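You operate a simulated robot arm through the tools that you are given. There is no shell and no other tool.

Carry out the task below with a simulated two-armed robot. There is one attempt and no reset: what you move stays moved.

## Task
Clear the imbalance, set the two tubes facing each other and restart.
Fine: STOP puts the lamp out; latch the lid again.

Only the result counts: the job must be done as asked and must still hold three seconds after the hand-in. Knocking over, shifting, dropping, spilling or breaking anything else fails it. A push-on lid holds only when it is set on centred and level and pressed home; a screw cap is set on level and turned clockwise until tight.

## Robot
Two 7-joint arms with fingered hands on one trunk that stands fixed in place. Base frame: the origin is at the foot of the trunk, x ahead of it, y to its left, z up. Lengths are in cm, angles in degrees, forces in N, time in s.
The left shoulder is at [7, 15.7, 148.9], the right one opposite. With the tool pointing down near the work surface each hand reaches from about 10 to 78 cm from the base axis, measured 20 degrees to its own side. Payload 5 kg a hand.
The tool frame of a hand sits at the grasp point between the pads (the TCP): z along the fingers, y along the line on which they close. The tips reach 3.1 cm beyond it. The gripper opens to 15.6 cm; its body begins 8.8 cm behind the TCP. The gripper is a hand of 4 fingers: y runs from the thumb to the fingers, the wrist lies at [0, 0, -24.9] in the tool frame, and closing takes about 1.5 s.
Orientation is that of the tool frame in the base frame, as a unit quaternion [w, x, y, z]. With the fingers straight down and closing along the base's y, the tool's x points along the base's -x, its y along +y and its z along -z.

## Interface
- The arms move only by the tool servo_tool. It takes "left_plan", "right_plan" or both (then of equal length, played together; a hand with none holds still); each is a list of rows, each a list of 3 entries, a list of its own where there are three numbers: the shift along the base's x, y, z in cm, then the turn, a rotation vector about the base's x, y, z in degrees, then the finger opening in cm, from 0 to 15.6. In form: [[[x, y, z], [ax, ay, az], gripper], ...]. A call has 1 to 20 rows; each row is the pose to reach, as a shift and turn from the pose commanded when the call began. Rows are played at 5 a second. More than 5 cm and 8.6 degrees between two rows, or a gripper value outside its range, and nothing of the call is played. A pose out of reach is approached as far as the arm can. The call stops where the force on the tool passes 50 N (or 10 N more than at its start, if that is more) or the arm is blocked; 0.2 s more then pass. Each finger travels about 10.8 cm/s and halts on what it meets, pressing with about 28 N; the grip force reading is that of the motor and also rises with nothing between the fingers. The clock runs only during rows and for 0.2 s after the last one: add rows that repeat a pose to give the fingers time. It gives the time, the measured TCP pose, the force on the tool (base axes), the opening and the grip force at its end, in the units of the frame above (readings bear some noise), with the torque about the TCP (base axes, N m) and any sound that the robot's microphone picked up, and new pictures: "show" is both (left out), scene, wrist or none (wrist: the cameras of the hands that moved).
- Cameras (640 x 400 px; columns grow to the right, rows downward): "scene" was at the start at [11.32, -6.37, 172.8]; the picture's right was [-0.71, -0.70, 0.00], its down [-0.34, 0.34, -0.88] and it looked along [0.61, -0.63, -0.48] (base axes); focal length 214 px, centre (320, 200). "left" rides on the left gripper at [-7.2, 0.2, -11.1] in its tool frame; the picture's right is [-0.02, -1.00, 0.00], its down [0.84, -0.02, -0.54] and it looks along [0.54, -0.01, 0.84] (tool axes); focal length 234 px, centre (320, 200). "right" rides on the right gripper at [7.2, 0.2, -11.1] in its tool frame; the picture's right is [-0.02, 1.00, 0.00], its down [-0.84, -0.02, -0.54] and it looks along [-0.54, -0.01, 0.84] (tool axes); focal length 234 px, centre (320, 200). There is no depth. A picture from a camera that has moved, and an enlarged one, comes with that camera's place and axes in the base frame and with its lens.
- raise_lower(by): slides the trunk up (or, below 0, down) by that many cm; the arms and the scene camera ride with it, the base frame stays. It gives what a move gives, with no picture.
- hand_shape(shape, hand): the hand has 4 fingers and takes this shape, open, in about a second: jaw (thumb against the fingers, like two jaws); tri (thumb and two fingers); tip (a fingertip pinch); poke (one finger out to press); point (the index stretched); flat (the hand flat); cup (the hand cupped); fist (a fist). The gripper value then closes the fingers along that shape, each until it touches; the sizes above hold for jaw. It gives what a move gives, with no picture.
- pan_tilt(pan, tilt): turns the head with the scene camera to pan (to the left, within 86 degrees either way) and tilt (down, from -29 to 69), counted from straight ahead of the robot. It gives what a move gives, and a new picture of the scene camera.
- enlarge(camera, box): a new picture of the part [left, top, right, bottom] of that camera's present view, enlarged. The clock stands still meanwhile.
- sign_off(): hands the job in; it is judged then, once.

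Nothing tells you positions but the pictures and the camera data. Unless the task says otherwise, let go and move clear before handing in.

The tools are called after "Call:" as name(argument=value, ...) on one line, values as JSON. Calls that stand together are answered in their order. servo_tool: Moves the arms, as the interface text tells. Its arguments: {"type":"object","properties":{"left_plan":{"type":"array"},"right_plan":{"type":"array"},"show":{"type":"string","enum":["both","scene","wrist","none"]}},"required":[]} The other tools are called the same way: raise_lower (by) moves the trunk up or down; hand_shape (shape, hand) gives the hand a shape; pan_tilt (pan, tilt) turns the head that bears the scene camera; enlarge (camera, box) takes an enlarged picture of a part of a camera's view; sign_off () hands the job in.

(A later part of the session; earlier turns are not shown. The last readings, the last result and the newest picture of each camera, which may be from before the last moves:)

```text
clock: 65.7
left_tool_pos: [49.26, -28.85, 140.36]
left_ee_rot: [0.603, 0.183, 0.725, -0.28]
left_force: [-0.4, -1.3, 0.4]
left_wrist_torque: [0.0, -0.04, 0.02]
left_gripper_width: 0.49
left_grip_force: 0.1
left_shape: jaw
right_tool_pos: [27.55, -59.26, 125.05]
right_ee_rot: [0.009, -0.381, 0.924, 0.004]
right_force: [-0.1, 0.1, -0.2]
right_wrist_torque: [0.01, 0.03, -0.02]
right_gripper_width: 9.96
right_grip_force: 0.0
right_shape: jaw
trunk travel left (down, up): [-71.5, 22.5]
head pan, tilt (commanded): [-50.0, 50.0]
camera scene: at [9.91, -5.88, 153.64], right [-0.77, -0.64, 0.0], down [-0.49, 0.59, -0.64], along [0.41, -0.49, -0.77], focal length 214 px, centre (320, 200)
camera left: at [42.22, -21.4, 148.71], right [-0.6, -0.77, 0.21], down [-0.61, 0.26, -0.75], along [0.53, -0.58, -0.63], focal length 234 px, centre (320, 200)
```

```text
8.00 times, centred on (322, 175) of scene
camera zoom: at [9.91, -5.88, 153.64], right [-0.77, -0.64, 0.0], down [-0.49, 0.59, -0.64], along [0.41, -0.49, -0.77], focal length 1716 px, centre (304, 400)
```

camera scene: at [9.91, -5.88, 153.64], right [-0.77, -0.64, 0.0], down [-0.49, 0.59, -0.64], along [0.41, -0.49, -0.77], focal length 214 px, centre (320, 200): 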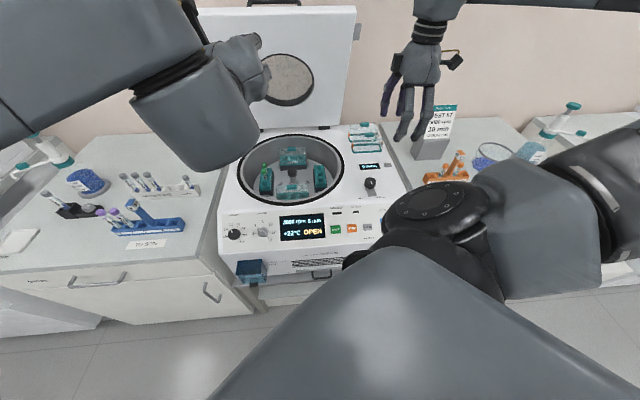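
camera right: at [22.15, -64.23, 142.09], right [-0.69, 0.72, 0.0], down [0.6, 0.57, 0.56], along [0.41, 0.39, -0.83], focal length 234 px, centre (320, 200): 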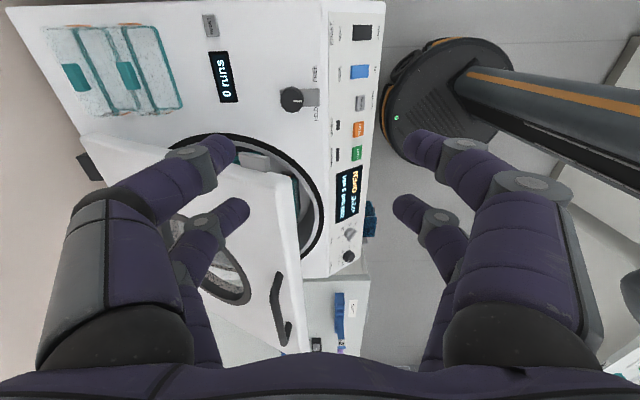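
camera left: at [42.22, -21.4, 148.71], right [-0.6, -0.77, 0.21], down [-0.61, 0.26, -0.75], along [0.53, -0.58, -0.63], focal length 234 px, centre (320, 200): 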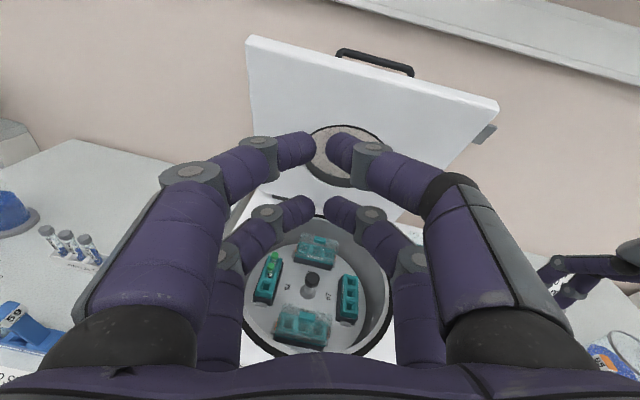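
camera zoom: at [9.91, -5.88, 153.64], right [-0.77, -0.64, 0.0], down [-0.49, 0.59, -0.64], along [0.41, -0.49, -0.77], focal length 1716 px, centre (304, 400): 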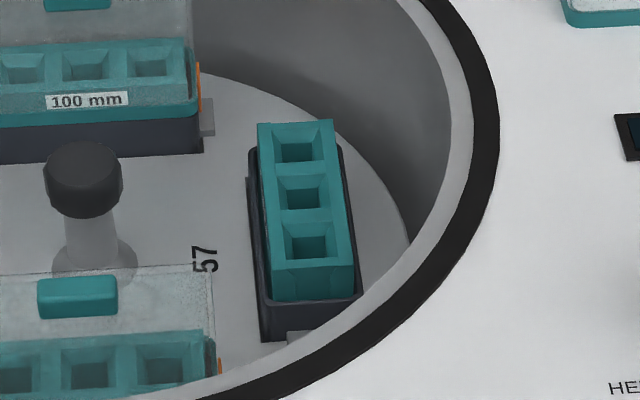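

Each bucket has three holes about 4 cm apart, the tubes sitting in the left bucket's back and middle holes. I'll park the left arm out of the way and try the fingertip-pinch shape on the right hand in free air.

Call:
servo_tool(left_plan=[[[-1, 1, 2], [5.6, 5.5, 0], 0.5], [[-2, 2.5, 4], [11.2, 11, 0], 0.5], [[-3, 4, 6], [16.8, 16.5, 0], 0.5], [[-4, 6, 8], [22.4, 22, 0], 0.5], [[-5, 8, 9], [28, 27.5, 0], 0.5], [[-6, 10, 10], [33.6, 33, 0], 0.5], [[-7, 12, 10], [39.2, 38.6, 0], 0.5], [[-8, 14, 10], [44.8, 44.1, 0], 0.5], [[-9, 17, 10], [50.4, 49.6, 0], 0.5], [[-10, 20, 10], [56, 55.1, 0], 0.5], [[-11, 23, 10], [60, 59, 0], 0.5], [[-12, 26, 10], [60, 59, 0], 0.5], [[-12, 26, 10], [60, 59, 0], 0.5]], show="scene")

Call:
hand_shape(shape="tip", hand="right")

Call:
enlarge(camera="right", box=[0, 0, 640, 400])

Call:
enlarge(camera="scene", box=[350, 30, 480, 150])

```text
clock: 68.5
left_tool_pos: [36.93, -3.03, 150.87]
left_ee_rot: [0.02, 0.292, 0.955, 0.053]
left_force: [0.7, 0.0, 0.0]
left_wrist_torque: [-0.01, -0.01, -0.02]
left_gripper_width: 0.52
left_grip_force: 0.0
left_shape: jaw
right_tool_pos: [27.39, -59.12, 125.14]
right_ee_rot: [0.009, -0.382, 0.924, 0.002]
right_force: [0.8, 0.4, 0.5]
right_wrist_torque: [0.04, 0.02, -0.01]
right_gripper_width: 9.98
right_grip_force: 0.1
right_shape: jaw
trunk travel left (down, up): [-71.5, 22.5]
head pan, tilt (commanded): [-50.0, 50.0]
camera scene: at [9.9, -5.82, 153.64], right [-0.77, -0.64, 0.0], down [-0.49, 0.59, -0.64], along [0.41, -0.49, -0.77], focal length 214 px, centre (320, 200)
```

scene: 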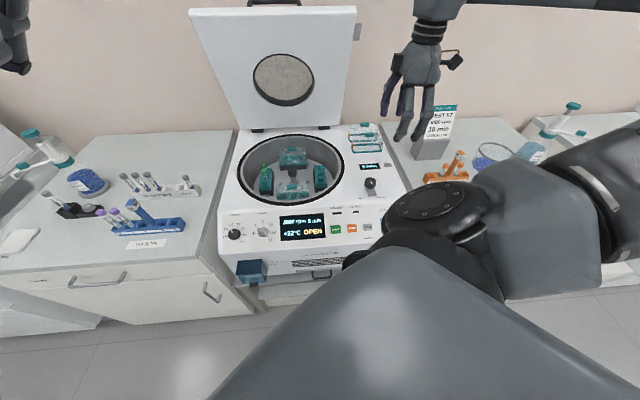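

```text
clock: 69.4
left_tool_pos: [36.92, -3.12, 150.89]
left_ee_rot: [0.021, 0.292, 0.955, 0.052]
left_force: [-0.1, -0.1, 0.5]
left_wrist_torque: [0.01, -0.01, -0.03]
left_gripper_width: 0.5
left_grip_force: 0.0
left_shape: jaw
right_tool_pos: [27.38, -59.15, 125.16]
right_ee_rot: [0.009, -0.382, 0.924, 0.003]
right_force: [0.2, 0.1, 0.0]
right_wrist_torque: [0.02, -0.01, -0.03]
right_gripper_width: 15.59
right_grip_force: 0.1
right_shape: tip
trunk travel left (down, up): [-71.5, 22.5]
head pan, tilt (commanded): [-50.0, 50.0]
```

```text
1.00 times, centred on (320, 200) of right (not enlarged: the box is as wide or as high as the picture)
camera zoom: at [22.06, -64.21, 136.14], right [-0.69, 0.73, 0.0], down [0.6, 0.57, 0.56], along [0.41, 0.39, -0.83], focal length 234 px, centre (320, 200)
```

zoom: 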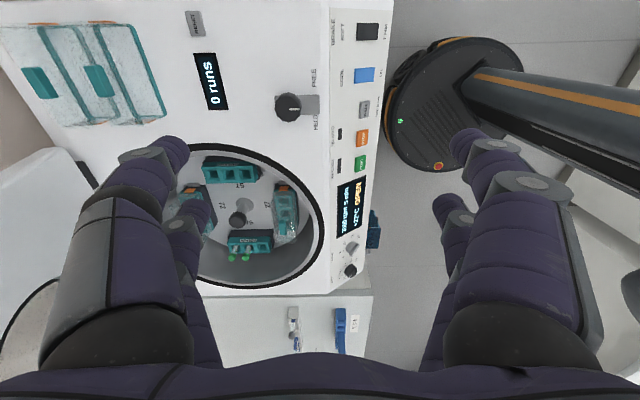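

```text
3.33 times, centred on (415, 90) of scene
camera zoom: at [9.87, -5.8, 153.65], right [-0.77, -0.64, 0.0], down [-0.49, 0.59, -0.64], along [0.41, -0.49, -0.77], focal length 715 px, centre (3, 567)
```

zoom: 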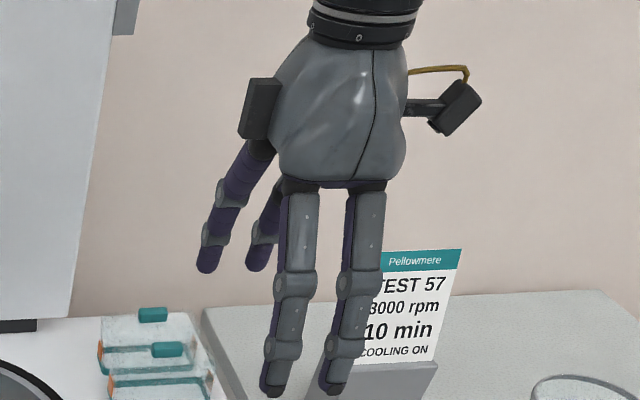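

Call:
servo_tool(right_plan=[[[0, 0, 0], [0, 0, 0], 10], [[0, 0, 0], [0, 0, 0], 6], [[0, 0, 0], [0, 0, 0], 3], [[0, 0, 0], [0, 0, 0], 3], [[0, 0, 0], [0, 0, 0], 3], [[0, 0, 0], [0, 0, 0], 3], [[0, 0, 0], [0, 0, 0], 3]], show="wrist")

Call:
enlarge(camera="scene", box=[350, 30, 480, 150])

```text
clock: 71.0
left_tool_pos: [36.9, -3.19, 150.91]
left_ee_rot: [0.021, 0.291, 0.955, 0.052]
left_force: [-0.5, 0.7, 0.1]
left_wrist_torque: [0.01, -0.01, -0.03]
left_gripper_width: 0.5
left_grip_force: 0.1
left_shape: jaw
right_tool_pos: [27.42, -59.17, 125.04]
right_ee_rot: [0.009, -0.382, 0.924, 0.003]
right_force: [0.5, -0.7, 0.5]
right_wrist_torque: [-0.01, 0.01, 0.04]
right_gripper_width: 3.05
right_grip_force: 0.1
right_shape: tip
trunk travel left (down, up): [-71.5, 22.5]
head pan, tilt (commanded): [-50.0, 50.0]
camera right: at [22.07, -64.2, 136.14], right [-0.69, 0.73, 0.0], down [0.6, 0.57, 0.56], along [0.41, 0.39, -0.83], focal length 234 px, centre (320, 200)
```

right: 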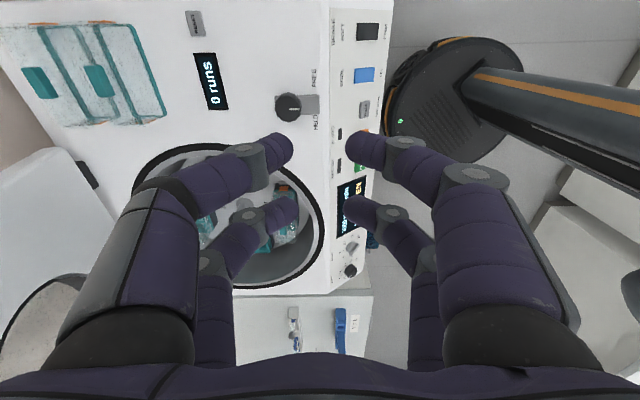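

```text
3.33 times, centred on (415, 90) of scene
camera zoom: at [9.88, -5.8, 153.65], right [-0.77, -0.64, 0.0], down [-0.49, 0.59, -0.64], along [0.41, -0.49, -0.77], focal length 715 px, centre (3, 567)
```

zoom: 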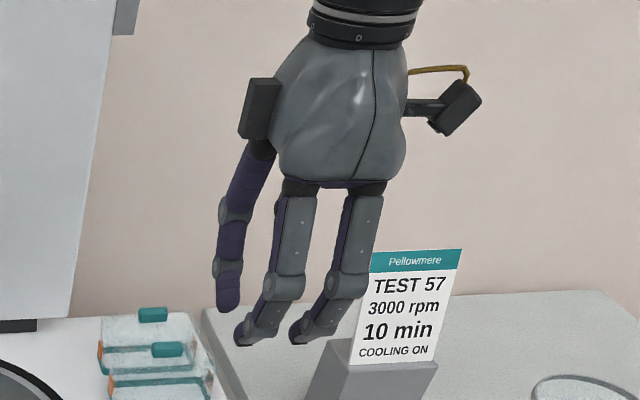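

Call:
hand_shape(shape="tri", hand="right")

Call:
servo_tool(right_plan=[[[0, 0, 0], [0, 0, 0], 10], [[0, 0, 0], [0, 0, 0], 6], [[0, 0, 0], [0, 0, 0], 3], [[0, 0, 0], [0, 0, 0], 3], [[0, 0, 0], [0, 0, 0], 3], [[0, 0, 0], [0, 0, 0], 3], [[0, 0, 0], [0, 0, 0], 3]], show="wrist")

Call:
enlarge(camera="scene", box=[350, 30, 480, 150])

```text
clock: 71.9
left_tool_pos: [37.1, -3.08, 150.86]
left_ee_rot: [0.02, 0.292, 0.955, 0.052]
left_force: [-0.3, 0.8, 0.0]
left_wrist_torque: [-0.01, -0.01, 0.03]
left_gripper_width: 0.52
left_grip_force: 0.2
left_shape: jaw
right_tool_pos: [27.44, -59.22, 125.12]
right_ee_rot: [0.009, -0.382, 0.924, 0.002]
right_force: [-0.1, 0.1, -0.8]
right_wrist_torque: [0.01, -0.01, 0.01]
right_gripper_width: 15.6
right_grip_force: 0.1
right_shape: tri
trunk travel left (down, up): [-71.5, 22.5]
head pan, tilt (commanded): [-50.0, 50.0]
```

```text
clock: 73.5
left_tool_pos: [36.85, -3.04, 150.99]
left_ee_rot: [0.021, 0.291, 0.955, 0.052]
left_force: [-0.2, 0.3, -0.6]
left_wrist_torque: [0.02, -0.01, -0.01]
left_gripper_width: 0.5
left_grip_force: 0.0
left_shape: jaw
right_tool_pos: [27.44, -59.18, 125.1]
right_ee_rot: [0.009, -0.382, 0.924, 0.003]
right_force: [0.2, -0.6, -0.7]
right_wrist_torque: [0.01, 0.02, 0.01]
right_gripper_width: 3.05
right_grip_force: 0.0
right_shape: tri
trunk travel left (down, up): [-71.5, 22.5]
head pan, tilt (commanded): [-50.0, 50.0]
camera right: at [22.07, -64.2, 136.14], right [-0.69, 0.73, 0.0], down [0.6, 0.57, 0.56], along [0.41, 0.39, -0.83], focal length 234 px, centre (320, 200)
```

right: 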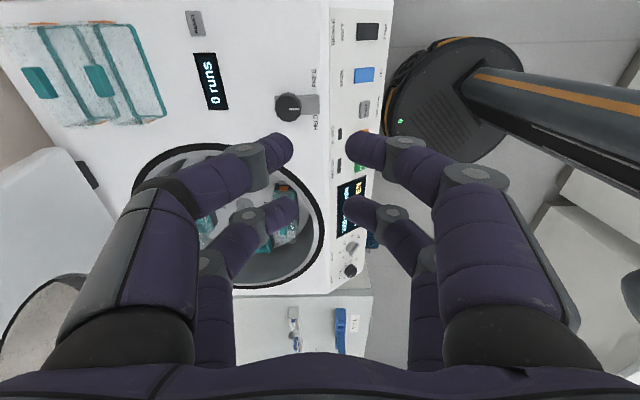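

```text
3.33 times, centred on (415, 90) of scene
camera zoom: at [9.88, -5.79, 153.65], right [-0.77, -0.64, 0.0], down [-0.49, 0.59, -0.64], along [0.41, -0.49, -0.77], focal length 715 px, centre (3, 567)
```

zoom: 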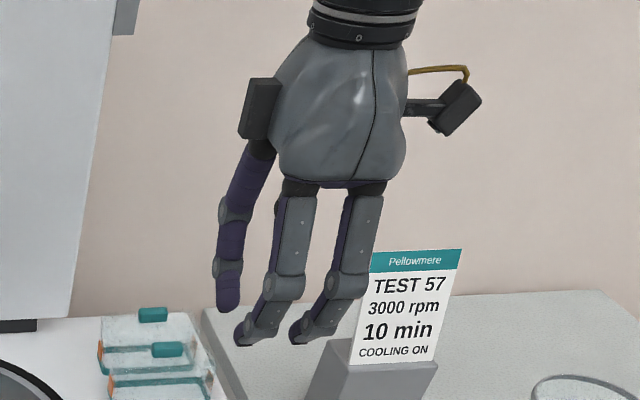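

Call:
servo_tool(right_plan=[[[0, 0, 0], [0, 0, 0], 1], [[0, 0, 0], [0, 0, 0], 0], [[0, 0, 0], [0, 0, 0], 0], [[0, 0, 0], [0, 0, 0], 0], [[0, 0, 0], [0, 0, 0], 0]], show="wrist")

Call:
hand_shape(shape="tip", hand="right")

Call:
servo_tool(right_plan=[[[0, 0, 0], [0, 0, 0], 1], [[0, 0, 0], [0, 0, 0], 0], [[0, 0, 0], [0, 0, 0], 0], [[0, 0, 0], [0, 0, 0], 0], [[0, 0, 0], [0, 0, 0], 0], [[0, 0, 0], [0, 0, 0], 0], [[0, 0, 0], [0, 0, 0], 0], [[0, 0, 0], [0, 0, 0], 0]], show="wrist")

Call:
enlarge(camera="scene", box=[350, 30, 480, 150])

```text
clock: 74.7
left_tool_pos: [36.95, -3.04, 150.9]
left_ee_rot: [0.021, 0.292, 0.955, 0.052]
left_force: [0.3, -0.3, -0.2]
left_wrist_torque: [0.01, 0.01, -0.01]
left_gripper_width: 0.48
left_grip_force: 0.0
left_shape: jaw
right_tool_pos: [27.37, -59.17, 125.19]
right_ee_rot: [0.008, -0.382, 0.924, 0.003]
right_force: [0.1, -0.1, 0.5]
right_wrist_torque: [-0.02, 0.0, 0.02]
right_gripper_width: 0.01
right_grip_force: 28.0
right_shape: tri
trunk travel left (down, up): [-71.5, 22.5]
head pan, tilt (commanded): [-50.0, 50.0]
camera right: at [22.07, -64.2, 136.14], right [-0.69, 0.73, 0.0], down [0.6, 0.57, 0.56], along [0.41, 0.39, -0.83], focal length 234 px, centre (320, 200)
```

right: 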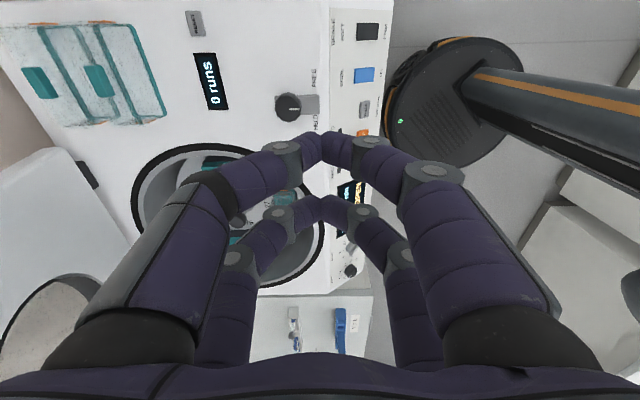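

```text
clock: 75.6
left_tool_pos: [36.96, -3.24, 150.96]
left_ee_rot: [0.02, 0.291, 0.955, 0.052]
left_force: [-0.2, 0.1, 1.0]
left_wrist_torque: [0.02, 0.01, 0.02]
left_gripper_width: 0.51
left_grip_force: 0.1
left_shape: jaw
right_tool_pos: [27.45, -59.19, 125.01]
right_ee_rot: [0.009, -0.382, 0.924, 0.002]
right_force: [0.0, 0.3, -0.7]
right_wrist_torque: [0.02, -0.02, -0.05]
right_gripper_width: 15.57
right_grip_force: 0.0
right_shape: tip
trunk travel left (down, up): [-71.5, 22.5]
head pan, tilt (commanded): [-50.0, 50.0]
```

```text
clock: 77.4
left_tool_pos: [36.96, -3.15, 150.78]
left_ee_rot: [0.021, 0.292, 0.955, 0.052]
left_force: [-0.2, 0.0, -0.3]
left_wrist_torque: [0.01, 0.03, -0.02]
left_gripper_width: 0.49
left_grip_force: 0.2
left_shape: jaw
right_tool_pos: [27.51, -59.11, 125.18]
right_ee_rot: [0.009, -0.382, 0.924, 0.003]
right_force: [0.2, -0.1, -1.0]
right_wrist_torque: [-0.02, 0.02, 0.02]
right_gripper_width: 0.01
right_grip_force: 28.1
right_shape: tip
trunk travel left (down, up): [-71.5, 22.5]
head pan, tilt (commanded): [-50.0, 50.0]
camera right: at [22.07, -64.2, 136.14], right [-0.69, 0.73, 0.0], down [0.6, 0.57, 0.56], along [0.41, 0.39, -0.83], focal length 234 px, centre (320, 200)
```

right: 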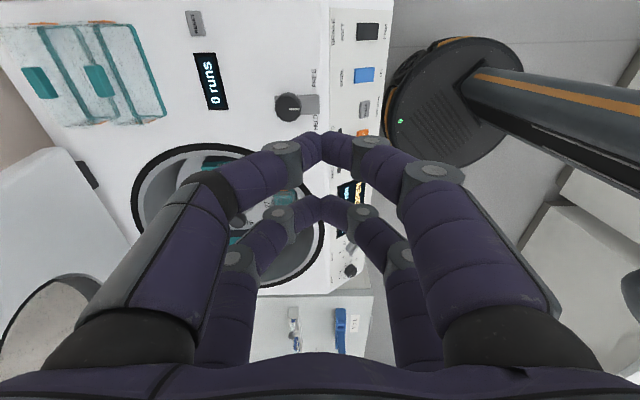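

```text
3.33 times, centred on (415, 90) of scene
camera zoom: at [9.88, -5.79, 153.65], right [-0.77, -0.64, 0.0], down [-0.49, 0.59, -0.64], along [0.41, -0.49, -0.77], focal length 715 px, centre (3, 567)
```

zoom: 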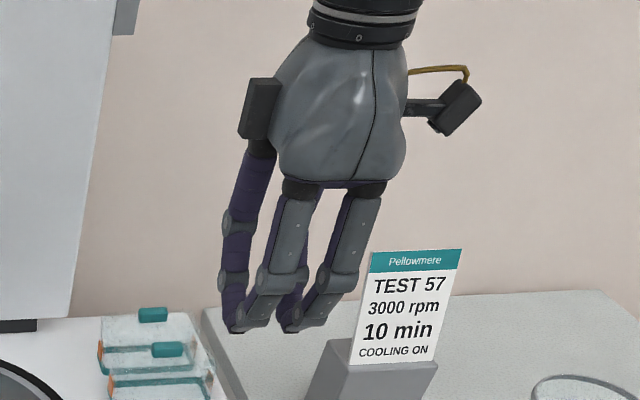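

The finger pairs run parallel about 4 cm apart, so I'll pinch the back tube with just the pair nearest me, the hand tilted outward for reach. First I'll yaw the right hand and move it to the robot side of the open lid.

Call:
hand_shape(shape="jaw", hand="right")

Call:
servo_tool(right_plan=[[[2, 1, 0], [0, 0, -7.5], 8], [[4, 2, 0], [0, 0, -15], 8], [[6, 3, 0], [0, 0, -22.5], 8], [[8, 4, 0], [0, 0, -30], 8], [[10, 5, 0], [0, 0, -37.5], 8], [[12, 6, 0], [0, 0, -45], 8], [[14, 7, 0], [0, 0, -52.5], 8], [[16, 8, 0], [0, 0, -60], 8], [[18, 9, 0], [0, 0, -67.5], 8], [[20, 10, 0], [0, 0, -75], 8], [[22, 11, 0], [0, 0, -82.5], 8], [[24, 12, 0], [0, 0, -90], 8], [[24, 12, 0], [0, 0, -90], 8]])

```text
clock: 78.3
left_tool_pos: [37.02, -3.03, 150.87]
left_ee_rot: [0.021, 0.292, 0.955, 0.052]
left_force: [-0.4, -0.3, 0.5]
left_wrist_torque: [-0.02, 0.01, 0.02]
left_gripper_width: 0.48
left_grip_force: 0.1
left_shape: jaw
right_tool_pos: [27.56, -59.09, 125.04]
right_ee_rot: [0.008, -0.382, 0.924, 0.003]
right_force: [-0.6, -0.1, 0.2]
right_wrist_torque: [-0.02, 0.01, 0.02]
right_gripper_width: 15.57
right_grip_force: 0.2
right_shape: jaw
trunk travel left (down, up): [-71.5, 22.5]
head pan, tilt (commanded): [-50.0, 50.0]
```

```text
clock: 81.1
left_tool_pos: [36.95, -3.12, 150.89]
left_ee_rot: [0.021, 0.292, 0.955, 0.053]
left_force: [0.9, 0.1, -1.0]
left_wrist_torque: [0.03, -0.01, -0.03]
left_gripper_width: 0.51
left_grip_force: 0.1
left_shape: jaw
right_tool_pos: [51.42, -47.29, 125.21]
right_ee_rot: [0.009, 0.385, 0.923, -0.004]
right_force: [0.7, -0.2, -0.1]
right_wrist_torque: [-0.01, -0.03, 0.01]
right_gripper_width: 8.06
right_grip_force: 0.0
right_shape: jaw
trunk travel left (down, up): [-71.5, 22.5]
head pan, tilt (commanded): [-50.0, 50.0]
camera scene: at [9.83, -5.83, 153.65], right [-0.77, -0.64, 0.0], down [-0.49, 0.59, -0.64], along [0.41, -0.49, -0.77], focal length 214 px, centre (320, 200)
camera right: at [46.42, -41.82, 136.25], right [0.73, 0.69, 0.0], down [0.57, -0.6, 0.56], along [0.39, -0.41, -0.83], focal length 234 px, centre (320, 200)
```

scene: 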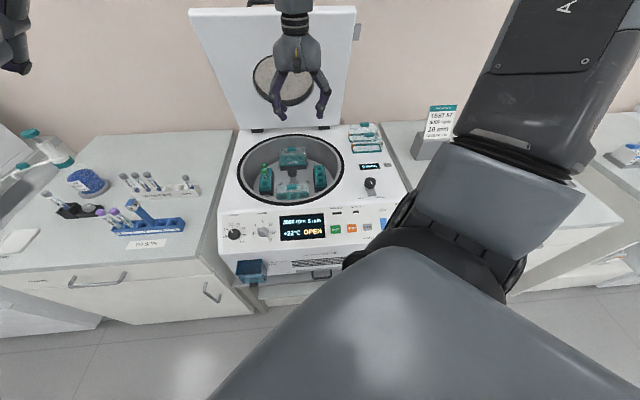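
right: 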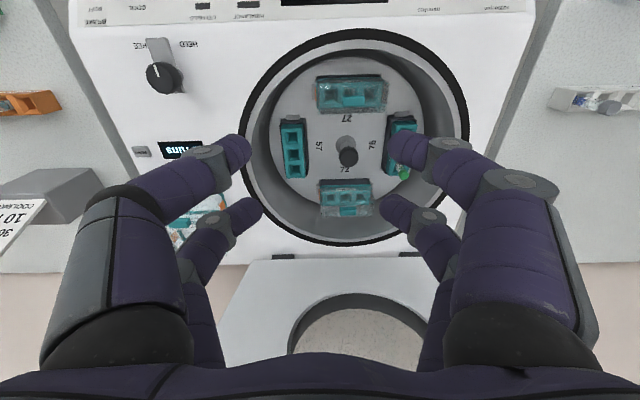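

Call:
servo_tool(right_plan=[[[2.4, 0.5, -2], [-4.75, -4.67, 0], 8], [[4.9, 1.1, -4], [-9.5, -9.3, 0], 7], [[7.3, 1.6, -6], [-14.2, -14, 0], 7], [[9.7, 2.2, -8], [-19, -18.7, 0], 7], [[12.2, 2.7, -10], [-23.7, -23.3, 0], 7], [[14.6, 3.3, -12], [-28.5, -28, 0], 7], [[14.6, 3.3, -12], [-28.5, -28, 0], 7]])

```text
clock: 82.7
left_tool_pos: [37.0, -2.93, 150.91]
left_ee_rot: [0.021, 0.292, 0.955, 0.053]
left_force: [0.8, -0.6, -0.4]
left_wrist_torque: [0.04, -0.03, 0.01]
left_gripper_width: 0.49
left_grip_force: 0.0
left_shape: jaw
right_tool_pos: [67.74, -46.32, 115.54]
right_ee_rot: [0.309, 0.354, 0.873, -0.133]
right_force: [0.1, -0.1, 0.7]
right_wrist_torque: [0.01, 0.01, 0.01]
right_gripper_width: 7.05
right_grip_force: 0.1
right_shape: jaw
right hand out of reach, approached as far as the arm can: row 6, 7
trunk travel left (down, up): [-71.5, 22.5]
head pan, tilt (commanded): [-50.0, 50.0]
camera scene: at [9.8, -5.79, 153.65], right [-0.77, -0.64, 0.0], down [-0.49, 0.59, -0.64], along [0.41, -0.49, -0.77], focal length 214 px, centre (320, 200)
camera right: at [58.9, -37.26, 119.7], right [0.71, 0.7, 0.0], down [0.21, -0.22, 0.95], along [0.67, -0.68, -0.3], focal length 234 px, centre (320, 200)
```

scene: 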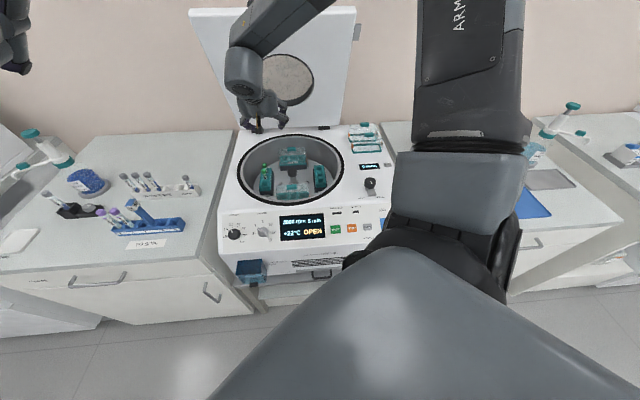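
right: 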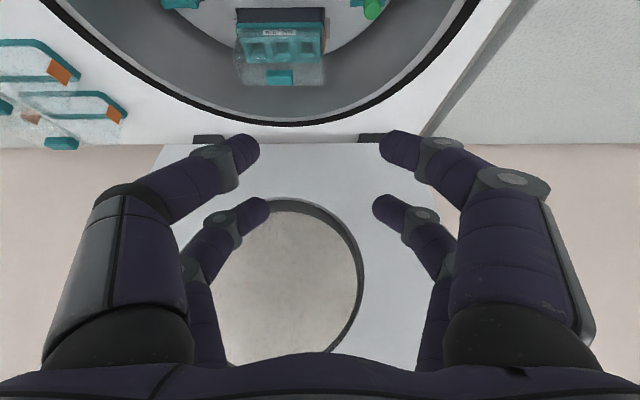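

Call:
servo_tool(right_plan=[[[2.7, -0.4, -1], [0, 0, 0], 7], [[5.4, -0.9, -2.5], [0, 0, 0], 7], [[8.1, -1.3, -4], [0, 0, 0], 7], [[10.8, -1.7, -5.5], [0, 0, 0], 7], [[10.8, -1.7, -5.5], [0, 0, 0], 7]])

```text
clock: 83.9
left_tool_pos: [36.96, -3.08, 150.85]
left_ee_rot: [0.021, 0.291, 0.955, 0.052]
left_force: [-0.2, 0.8, -0.1]
left_wrist_torque: [0.02, -0.01, 0.0]
left_gripper_width: 0.5
left_grip_force: 0.1
left_shape: jaw
right_tool_pos: [78.5, -47.73, 110.13]
right_ee_rot: [0.323, 0.36, 0.865, -0.138]
right_force: [0.9, -0.3, -0.2]
right_wrist_torque: [0.01, 0.0, -0.04]
right_gripper_width: 7.03
right_grip_force: 0.0
right_shape: jaw
right hand out of reach, approached as far as the arm can: row 1
trunk travel left (down, up): [-71.5, 22.5]
head pan, tilt (commanded): [-50.0, 50.0]
camera scene: at [9.83, -5.79, 153.65], right [-0.77, -0.64, 0.0], down [-0.49, 0.59, -0.64], along [0.41, -0.49, -0.77], focal length 214 px, centre (320, 200)
camera right: at [69.85, -38.57, 113.82], right [0.72, 0.69, 0.01], down [0.18, -0.21, 0.96], along [0.67, -0.69, -0.27], focal length 234 px, centre (320, 200)
```

scene: 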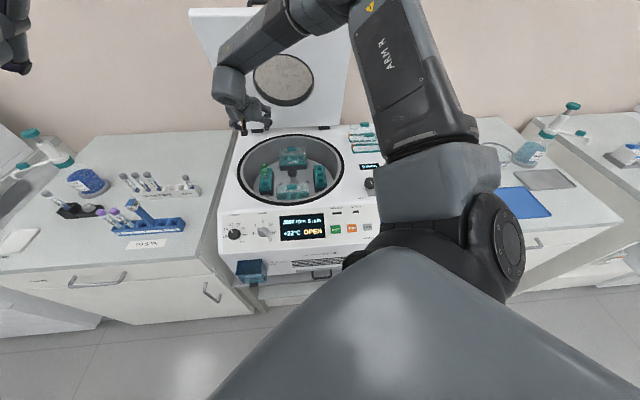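
right: 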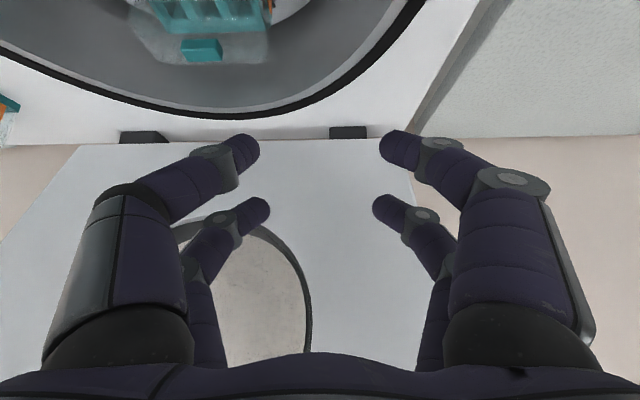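

I'm above the back tube with the hand tilted 40°. I'll lower with the trunk and then check alignment visually.

Call:
raise_lower(by=-12)

Call:
pan_tilt(pan=-42, tilt=38)

Call:
enlarge(camera="scene", box=[200, 100, 360, 200])

Call:
enlarge(camera="right", box=[0, 0, 640, 400])

```text
clock: 85.4
left_tool_pos: [37.02, -2.98, 138.93]
left_ee_rot: [0.02, 0.292, 0.955, 0.053]
left_force: [-0.1, -0.2, 0.3]
left_wrist_torque: [-0.03, -0.01, -0.02]
left_gripper_width: 0.5
left_grip_force: 0.1
left_shape: jaw
right_tool_pos: [78.57, -47.82, 98.03]
right_ee_rot: [0.323, 0.36, 0.865, -0.137]
right_force: [-0.6, -0.2, -0.4]
right_wrist_torque: [-0.03, 0.0, 0.01]
right_gripper_width: 7.07
right_grip_force: 0.0
right_shape: jaw
trunk travel left (down, up): [-59.5, 34.5]
head pan, tilt (commanded): [-50.0, 50.0]
```

```text
clock: 86.2
left_tool_pos: [37.06, -3.1, 138.85]
left_ee_rot: [0.02, 0.291, 0.955, 0.052]
left_force: [-0.5, 0.0, -0.2]
left_wrist_torque: [0.0, -0.01, 0.02]
left_gripper_width: 0.49
left_grip_force: 0.1
left_shape: jaw
right_tool_pos: [78.59, -47.82, 98.15]
right_ee_rot: [0.322, 0.36, 0.865, -0.137]
right_force: [0.5, 0.0, 0.3]
right_wrist_torque: [-0.03, 0.0, 0.01]
right_gripper_width: 7.01
right_grip_force: 0.1
right_shape: jaw
trunk travel left (down, up): [-59.5, 34.5]
head pan, tilt (commanded): [-42.0, 38.0]
camera scene: at [11.35, -5.66, 143.36], right [-0.67, -0.74, 0.0], down [-0.46, 0.41, -0.79], along [0.58, -0.53, -0.62], focal length 214 px, centre (320, 200)
```

scene: 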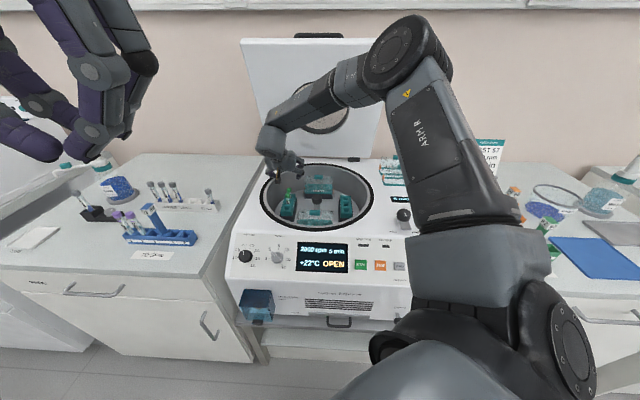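

```text
4.00 times, centred on (280, 150) of scene
camera zoom: at [11.35, -5.66, 143.36], right [-0.67, -0.74, 0.0], down [-0.46, 0.41, -0.79], along [0.58, -0.53, -0.62], focal length 858 px, centre (480, 400)
```

zoom: 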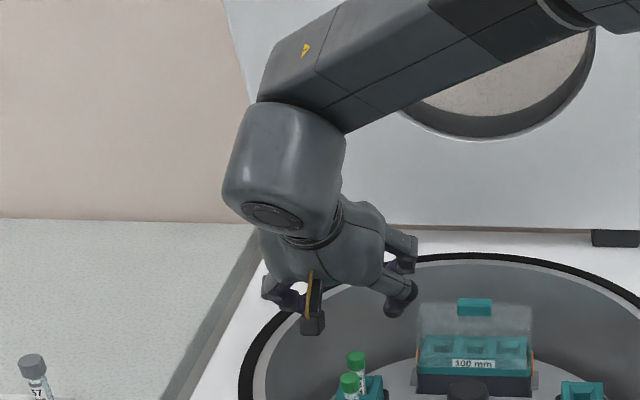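

```text
1.00 times, centred on (320, 200) of right (not enlarged: the box is as wide or as high as the picture)
camera zoom: at [69.86, -38.56, 101.79], right [0.72, 0.69, 0.01], down [0.18, -0.21, 0.96], along [0.67, -0.69, -0.28], focal length 234 px, centre (320, 200)
```

zoom: 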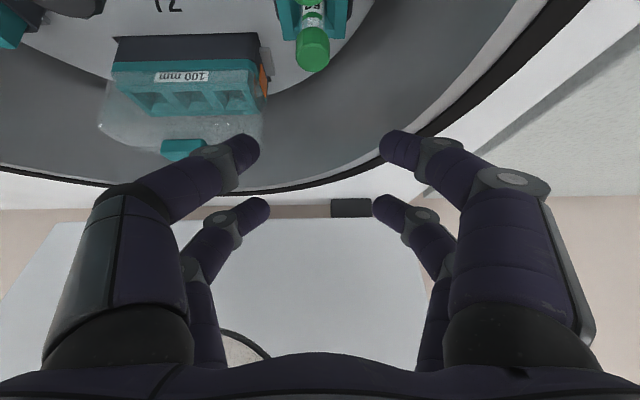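

Call:
raise_lower(by=-4)

Call:
enlarge(camera="right", box=[200, 0, 440, 150])

Call:
enlarge(camera="scene", box=[240, 140, 400, 240])

```text
clock: 87.0
left_tool_pos: [37.0, -3.07, 134.88]
left_ee_rot: [0.02, 0.291, 0.955, 0.052]
left_force: [0.2, -0.2, 0.1]
left_wrist_torque: [-0.02, 0.0, 0.01]
left_gripper_width: 0.5
left_grip_force: 0.1
left_shape: jaw
right_tool_pos: [78.59, -47.88, 94.15]
right_ee_rot: [0.322, 0.36, 0.865, -0.137]
right_force: [-3.2, -0.3, 2.8]
right_wrist_torque: [0.17, -0.03, 0.21]
right_gripper_width: 6.97
right_grip_force: 0.0
right_shape: jaw
trunk travel left (down, up): [-55.5, 38.5]
head pan, tilt (commanded): [-42.0, 38.0]
```

```text
2.67 times, centred on (320, 75) of right
camera zoom: at [69.78, -38.59, 97.79], right [0.72, 0.69, 0.01], down [0.18, -0.21, 0.96], along [0.67, -0.69, -0.28], focal length 624 px, centre (320, 533)
```

zoom: 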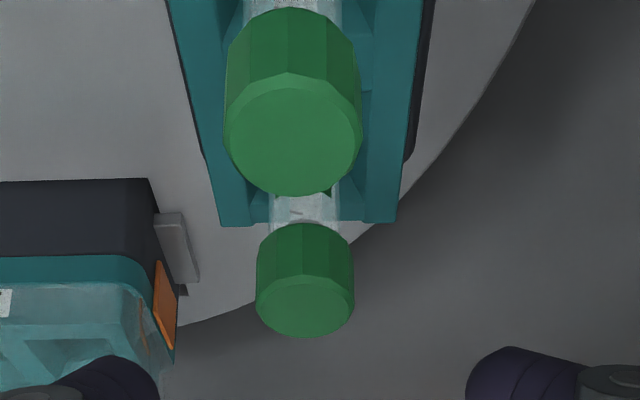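

```text
4.00 times, centred on (320, 190) of scene
camera zoom: at [11.29, -5.67, 139.37], right [-0.67, -0.74, 0.0], down [-0.46, 0.41, -0.79], along [0.59, -0.53, -0.62], focal length 858 px, centre (320, 240)
```

zoom: 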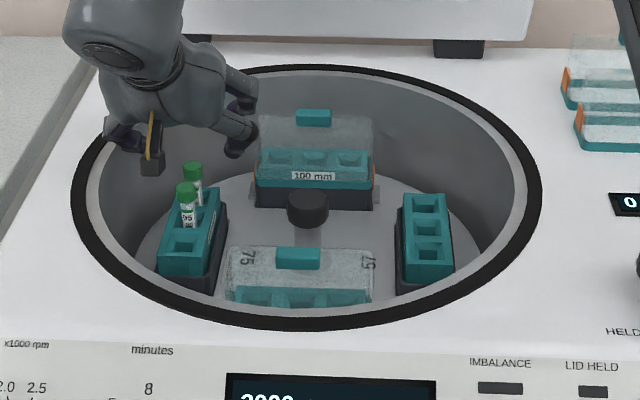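

Wrist-camera parallax puts the back cap top at about [76.6,-46.0,90.4], so I'm about 2.5 cm too far back and a knuckle is brushing the bowl wall. I'll lift slightly, narrow the fingers and shift toward me.

Call:
servo_tool(right_plan=[[[0, 0, 1], [0, 0, 0], 5], [[-0.6, 0.55, 1.5], [0, 0, 0], 4.6], [[-1.2, 1.1, 1.5], [0, 0, 0], 4.6], [[-1.8, 1.65, 1.5], [0, 0, 0], 4.6], [[-1.8, 1.65, 1.5], [0, 0, 0], 4.6]])

Call:
enlarge(camera="right", box=[200, 50, 440, 200])

Call:
enlarge(camera="scene", box=[240, 140, 336, 200])

```text
clock: 88.2
left_tool_pos: [37.0, -3.06, 134.96]
left_ee_rot: [0.02, 0.292, 0.955, 0.052]
left_force: [-0.6, -0.1, -0.4]
left_wrist_torque: [-0.01, 0.05, 0.0]
left_gripper_width: 0.51
left_grip_force: 0.0
left_shape: jaw
right_tool_pos: [76.86, -46.24, 95.62]
right_ee_rot: [0.322, 0.36, 0.865, -0.137]
right_force: [0.8, -0.3, 0.1]
right_wrist_torque: [-0.01, -0.01, 0.02]
right_gripper_width: 4.66
right_grip_force: 0.1
right_shape: jaw
trunk travel left (down, up): [-55.5, 38.5]
head pan, tilt (commanded): [-42.0, 38.0]
camera scene: at [11.37, -5.67, 139.36], right [-0.67, -0.74, 0.0], down [-0.46, 0.41, -0.79], along [0.59, -0.53, -0.62], focal length 214 px, centre (320, 200)
camera right: at [68.08, -36.94, 99.3], right [0.72, 0.69, 0.01], down [0.18, -0.21, 0.96], along [0.67, -0.69, -0.28], focal length 234 px, centre (320, 200)
```

scene: 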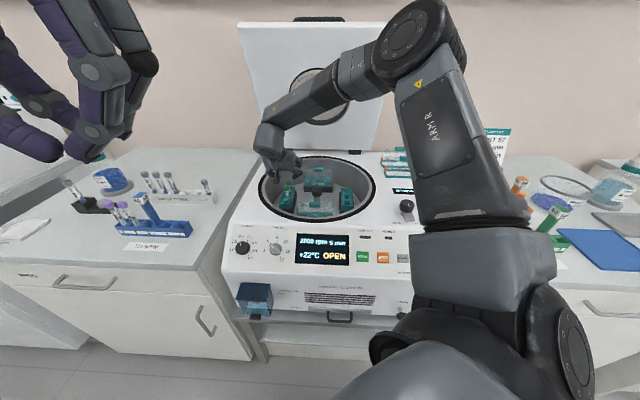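
right: 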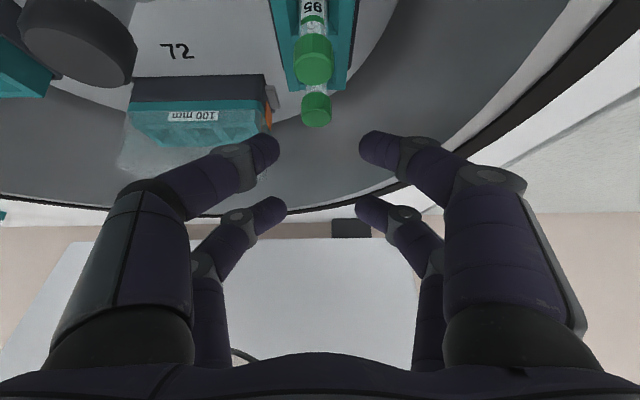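

```text
2.67 times, centred on (320, 125) of right
camera zoom: at [68.08, -36.94, 99.3], right [0.72, 0.69, 0.01], down [0.18, -0.21, 0.96], along [0.67, -0.69, -0.28], focal length 624 px, centre (320, 400)
```

zoom: 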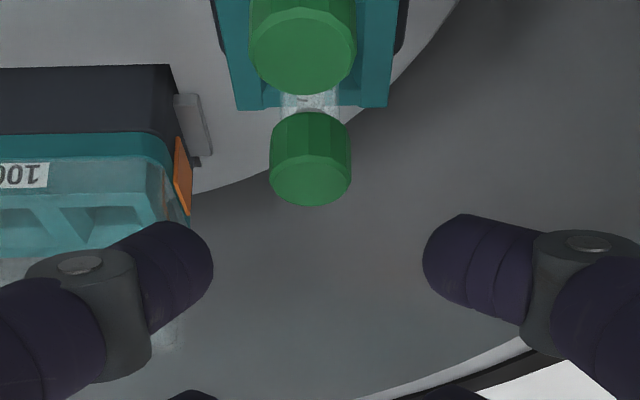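

```text
6.67 times, centred on (288, 170) of scene
camera zoom: at [11.37, -5.67, 139.36], right [-0.67, -0.74, 0.0], down [-0.46, 0.41, -0.79], along [0.59, -0.53, -0.62], focal length 1430 px, centre (533, 400)
```

zoom: 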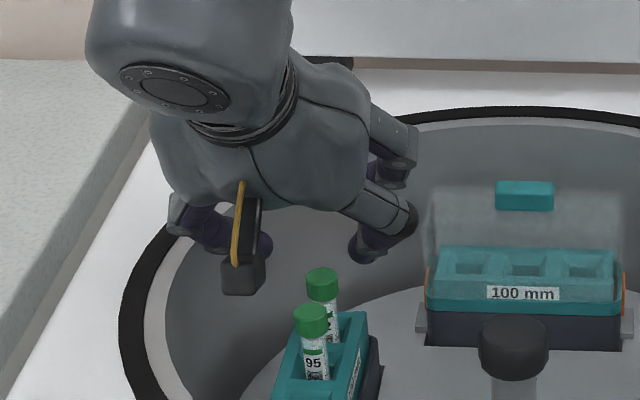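

Call:
servo_tool(right_plan=[[[0, 0, -1], [0, 0, 0], 4.6], [[0, 0, -2], [0, 0, 0], 4.6], [[0, 0, -2], [0, 0, 0], 4.6]], show="none")

Call:
enlarge(camera="right", box=[200, 50, 440, 200])

Call:
enlarge(camera="scene", box=[250, 150, 330, 200])

```text
clock: 89.0
left_tool_pos: [37.09, -3.31, 134.77]
left_ee_rot: [0.02, 0.292, 0.955, 0.054]
left_force: [-0.6, -0.2, 0.7]
left_wrist_torque: [0.08, 0.0, 0.01]
left_gripper_width: 0.49
left_grip_force: 0.1
left_shape: jaw
right_tool_pos: [76.95, -45.57, 93.01]
right_ee_rot: [0.315, 0.353, 0.871, -0.133]
right_force: [0.6, -0.8, -0.9]
right_wrist_torque: [0.07, 0.01, 0.02]
right_gripper_width: 4.63
right_grip_force: 0.0
right_shape: jaw
right hand out of reach, approached as far as the arm can: row 2, 3
trunk travel left (down, up): [-55.5, 38.5]
head pan, tilt (commanded): [-42.0, 38.0]
```

```text
2.67 times, centred on (320, 125) of right
camera zoom: at [68.02, -36.54, 96.81], right [0.71, 0.7, 0.01], down [0.2, -0.21, 0.96], along [0.67, -0.68, -0.29], focal length 624 px, centre (320, 400)
```

zoom: 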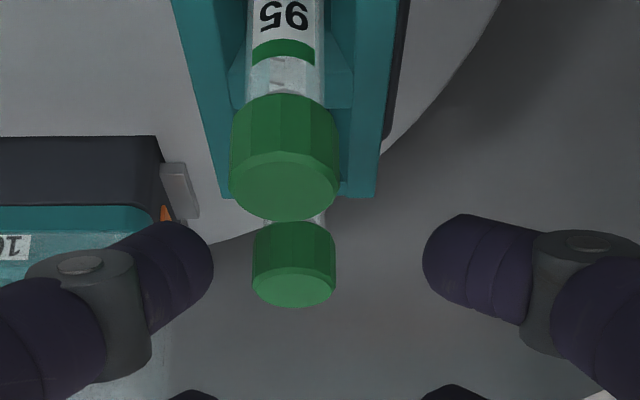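

```text
8.00 times, centred on (290, 175) of scene
camera zoom: at [11.36, -5.93, 139.35], right [-0.67, -0.74, 0.0], down [-0.46, 0.41, -0.79], along [0.59, -0.53, -0.62], focal length 1716 px, centre (560, 400)
```

zoom: 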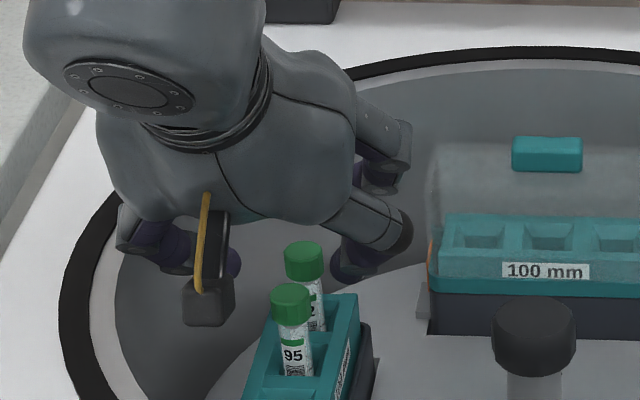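

The arm's limit was reached going down, so I'll lift back a touch and use the trunk for the descent instead.

Call:
servo_tool(right_plan=[[[0, 0, 1.2], [0, 0, 0], 4.6], [[-0.1, -0.6, 2.6], [0, 0, 0], 4.6], [[-0.1, -0.6, 2.6], [0, 0, 0], 4.6]], show="none")

Call:
raise_lower(by=-2.3)

Call:
enlarge(camera="right", box=[200, 50, 440, 200])

Call:
enlarge(camera="scene", box=[250, 145, 330, 195])

```text
clock: 89.8
left_tool_pos: [37.06, -3.08, 134.84]
left_ee_rot: [0.02, 0.292, 0.955, 0.052]
left_force: [0.2, 0.3, -0.3]
left_wrist_torque: [-0.01, 0.02, 0.03]
left_gripper_width: 0.49
left_grip_force: 0.1
left_shape: jaw
right_tool_pos: [76.79, -46.8, 96.09]
right_ee_rot: [0.323, 0.359, 0.865, -0.137]
right_force: [-0.7, -0.2, -0.2]
right_wrist_torque: [-0.01, 0.0, 0.0]
right_gripper_width: 4.61
right_grip_force: 0.0
right_shape: jaw
trunk travel left (down, up): [-55.5, 38.5]
head pan, tilt (commanded): [-42.0, 38.0]
```

```text
clock: 90.5
left_tool_pos: [36.95, -3.08, 132.52]
left_ee_rot: [0.02, 0.291, 0.955, 0.051]
left_force: [0.5, 0.1, 0.3]
left_wrist_torque: [-0.03, 0.02, -0.02]
left_gripper_width: 0.5
left_grip_force: 0.0
left_shape: jaw
right_tool_pos: [76.81, -46.69, 93.87]
right_ee_rot: [0.322, 0.359, 0.866, -0.136]
right_force: [0.6, 0.6, 0.1]
right_wrist_torque: [-0.02, -0.01, 0.01]
right_gripper_width: 4.64
right_grip_force: 0.1
right_shape: jaw
trunk travel left (down, up): [-53.2, 40.8]
head pan, tilt (commanded): [-42.0, 38.0]
```

```text
2.67 times, centred on (320, 125) of right
camera zoom: at [67.91, -37.53, 97.56], right [0.72, 0.69, 0.01], down [0.18, -0.21, 0.96], along [0.67, -0.69, -0.27], focal length 624 px, centre (320, 400)
```

zoom: 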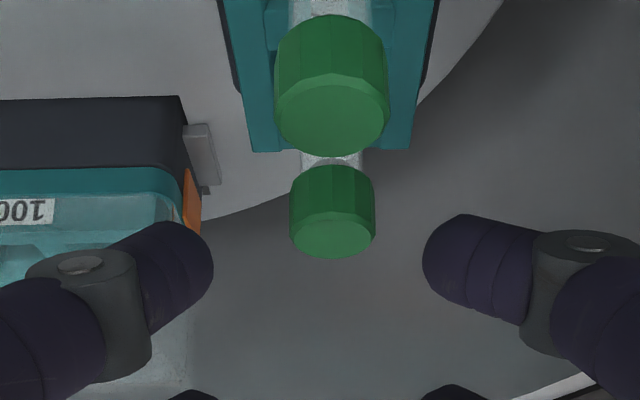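

```text
8.00 times, centred on (290, 170) of scene
camera zoom: at [11.32, -5.65, 137.07], right [-0.67, -0.74, 0.0], down [-0.46, 0.41, -0.79], along [0.59, -0.53, -0.62], focal length 1716 px, centre (560, 440)
```

zoom: 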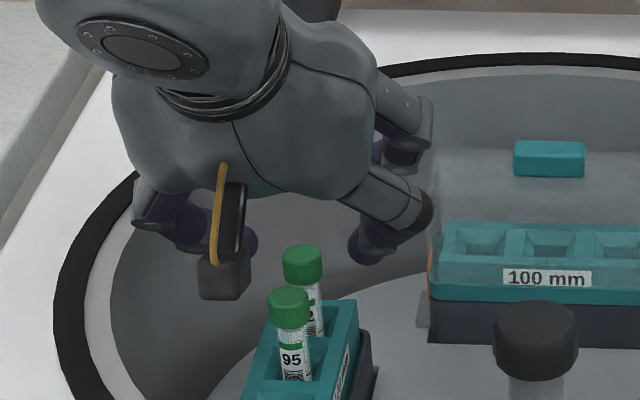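

Call:
servo_tool(right_plan=[[[-0.05, 0.25, 0], [0, 0, 0], 4.6], [[-0.1, 0.45, 0], [0, 0, 0], 4.6], [[-0.1, 0.45, 0], [0, 0, 0], 4.6]], show="none")

Call:
raise_lower(by=-1.5)

Call:
enlarge(camera="right", box=[200, 50, 440, 200])

Call:
enlarge(camera="scene", box=[250, 140, 330, 190])

```text
clock: 91.3
left_tool_pos: [37.0, -3.05, 132.53]
left_ee_rot: [0.02, 0.291, 0.955, 0.052]
left_force: [-0.7, -0.3, 0.4]
left_wrist_torque: [-0.03, -0.06, 0.0]
left_gripper_width: 0.5
left_grip_force: 0.2
left_shape: jaw
right_tool_pos: [76.63, -46.34, 93.86]
right_ee_rot: [0.321, 0.36, 0.865, -0.137]
right_force: [0.3, -0.2, 0.2]
right_wrist_torque: [0.0, 0.02, -0.03]
right_gripper_width: 4.63
right_grip_force: 0.0
right_shape: jaw
trunk travel left (down, up): [-53.2, 40.8]
head pan, tilt (commanded): [-42.0, 38.0]
```

```text
clock: 91.9
left_tool_pos: [36.96, -3.15, 131.08]
left_ee_rot: [0.021, 0.292, 0.955, 0.053]
left_force: [0.4, 0.5, -0.1]
left_wrist_torque: [-0.01, -0.03, 0.0]
left_gripper_width: 0.5
left_grip_force: 0.0
left_shape: jaw
right_tool_pos: [76.67, -46.39, 92.28]
right_ee_rot: [0.322, 0.36, 0.865, -0.137]
right_force: [-0.3, 1.3, 0.6]
right_wrist_torque: [0.0, -0.01, 0.03]
right_gripper_width: 4.61
right_grip_force: 0.1
right_shape: jaw
trunk travel left (down, up): [-51.7, 42.3]
head pan, tilt (commanded): [-42.0, 38.0]
```

```text
2.67 times, centred on (320, 125) of right
camera zoom: at [67.84, -37.13, 96.05], right [0.72, 0.69, 0.01], down [0.18, -0.21, 0.96], along [0.67, -0.69, -0.28], focal length 624 px, centre (320, 400)
```

zoom: 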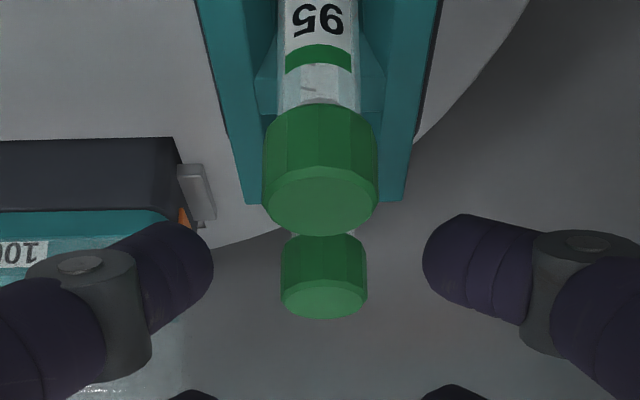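

```text
8.00 times, centred on (290, 165) of scene
camera zoom: at [11.35, -5.66, 135.56], right [-0.67, -0.74, 0.0], down [-0.46, 0.41, -0.79], along [0.59, -0.53, -0.62], focal length 1716 px, centre (560, 480)
```

zoom: 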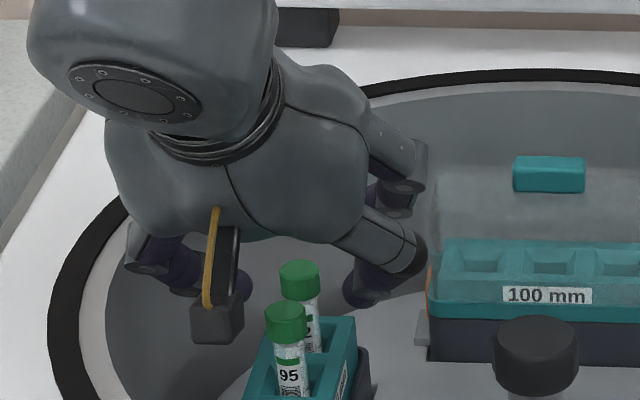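

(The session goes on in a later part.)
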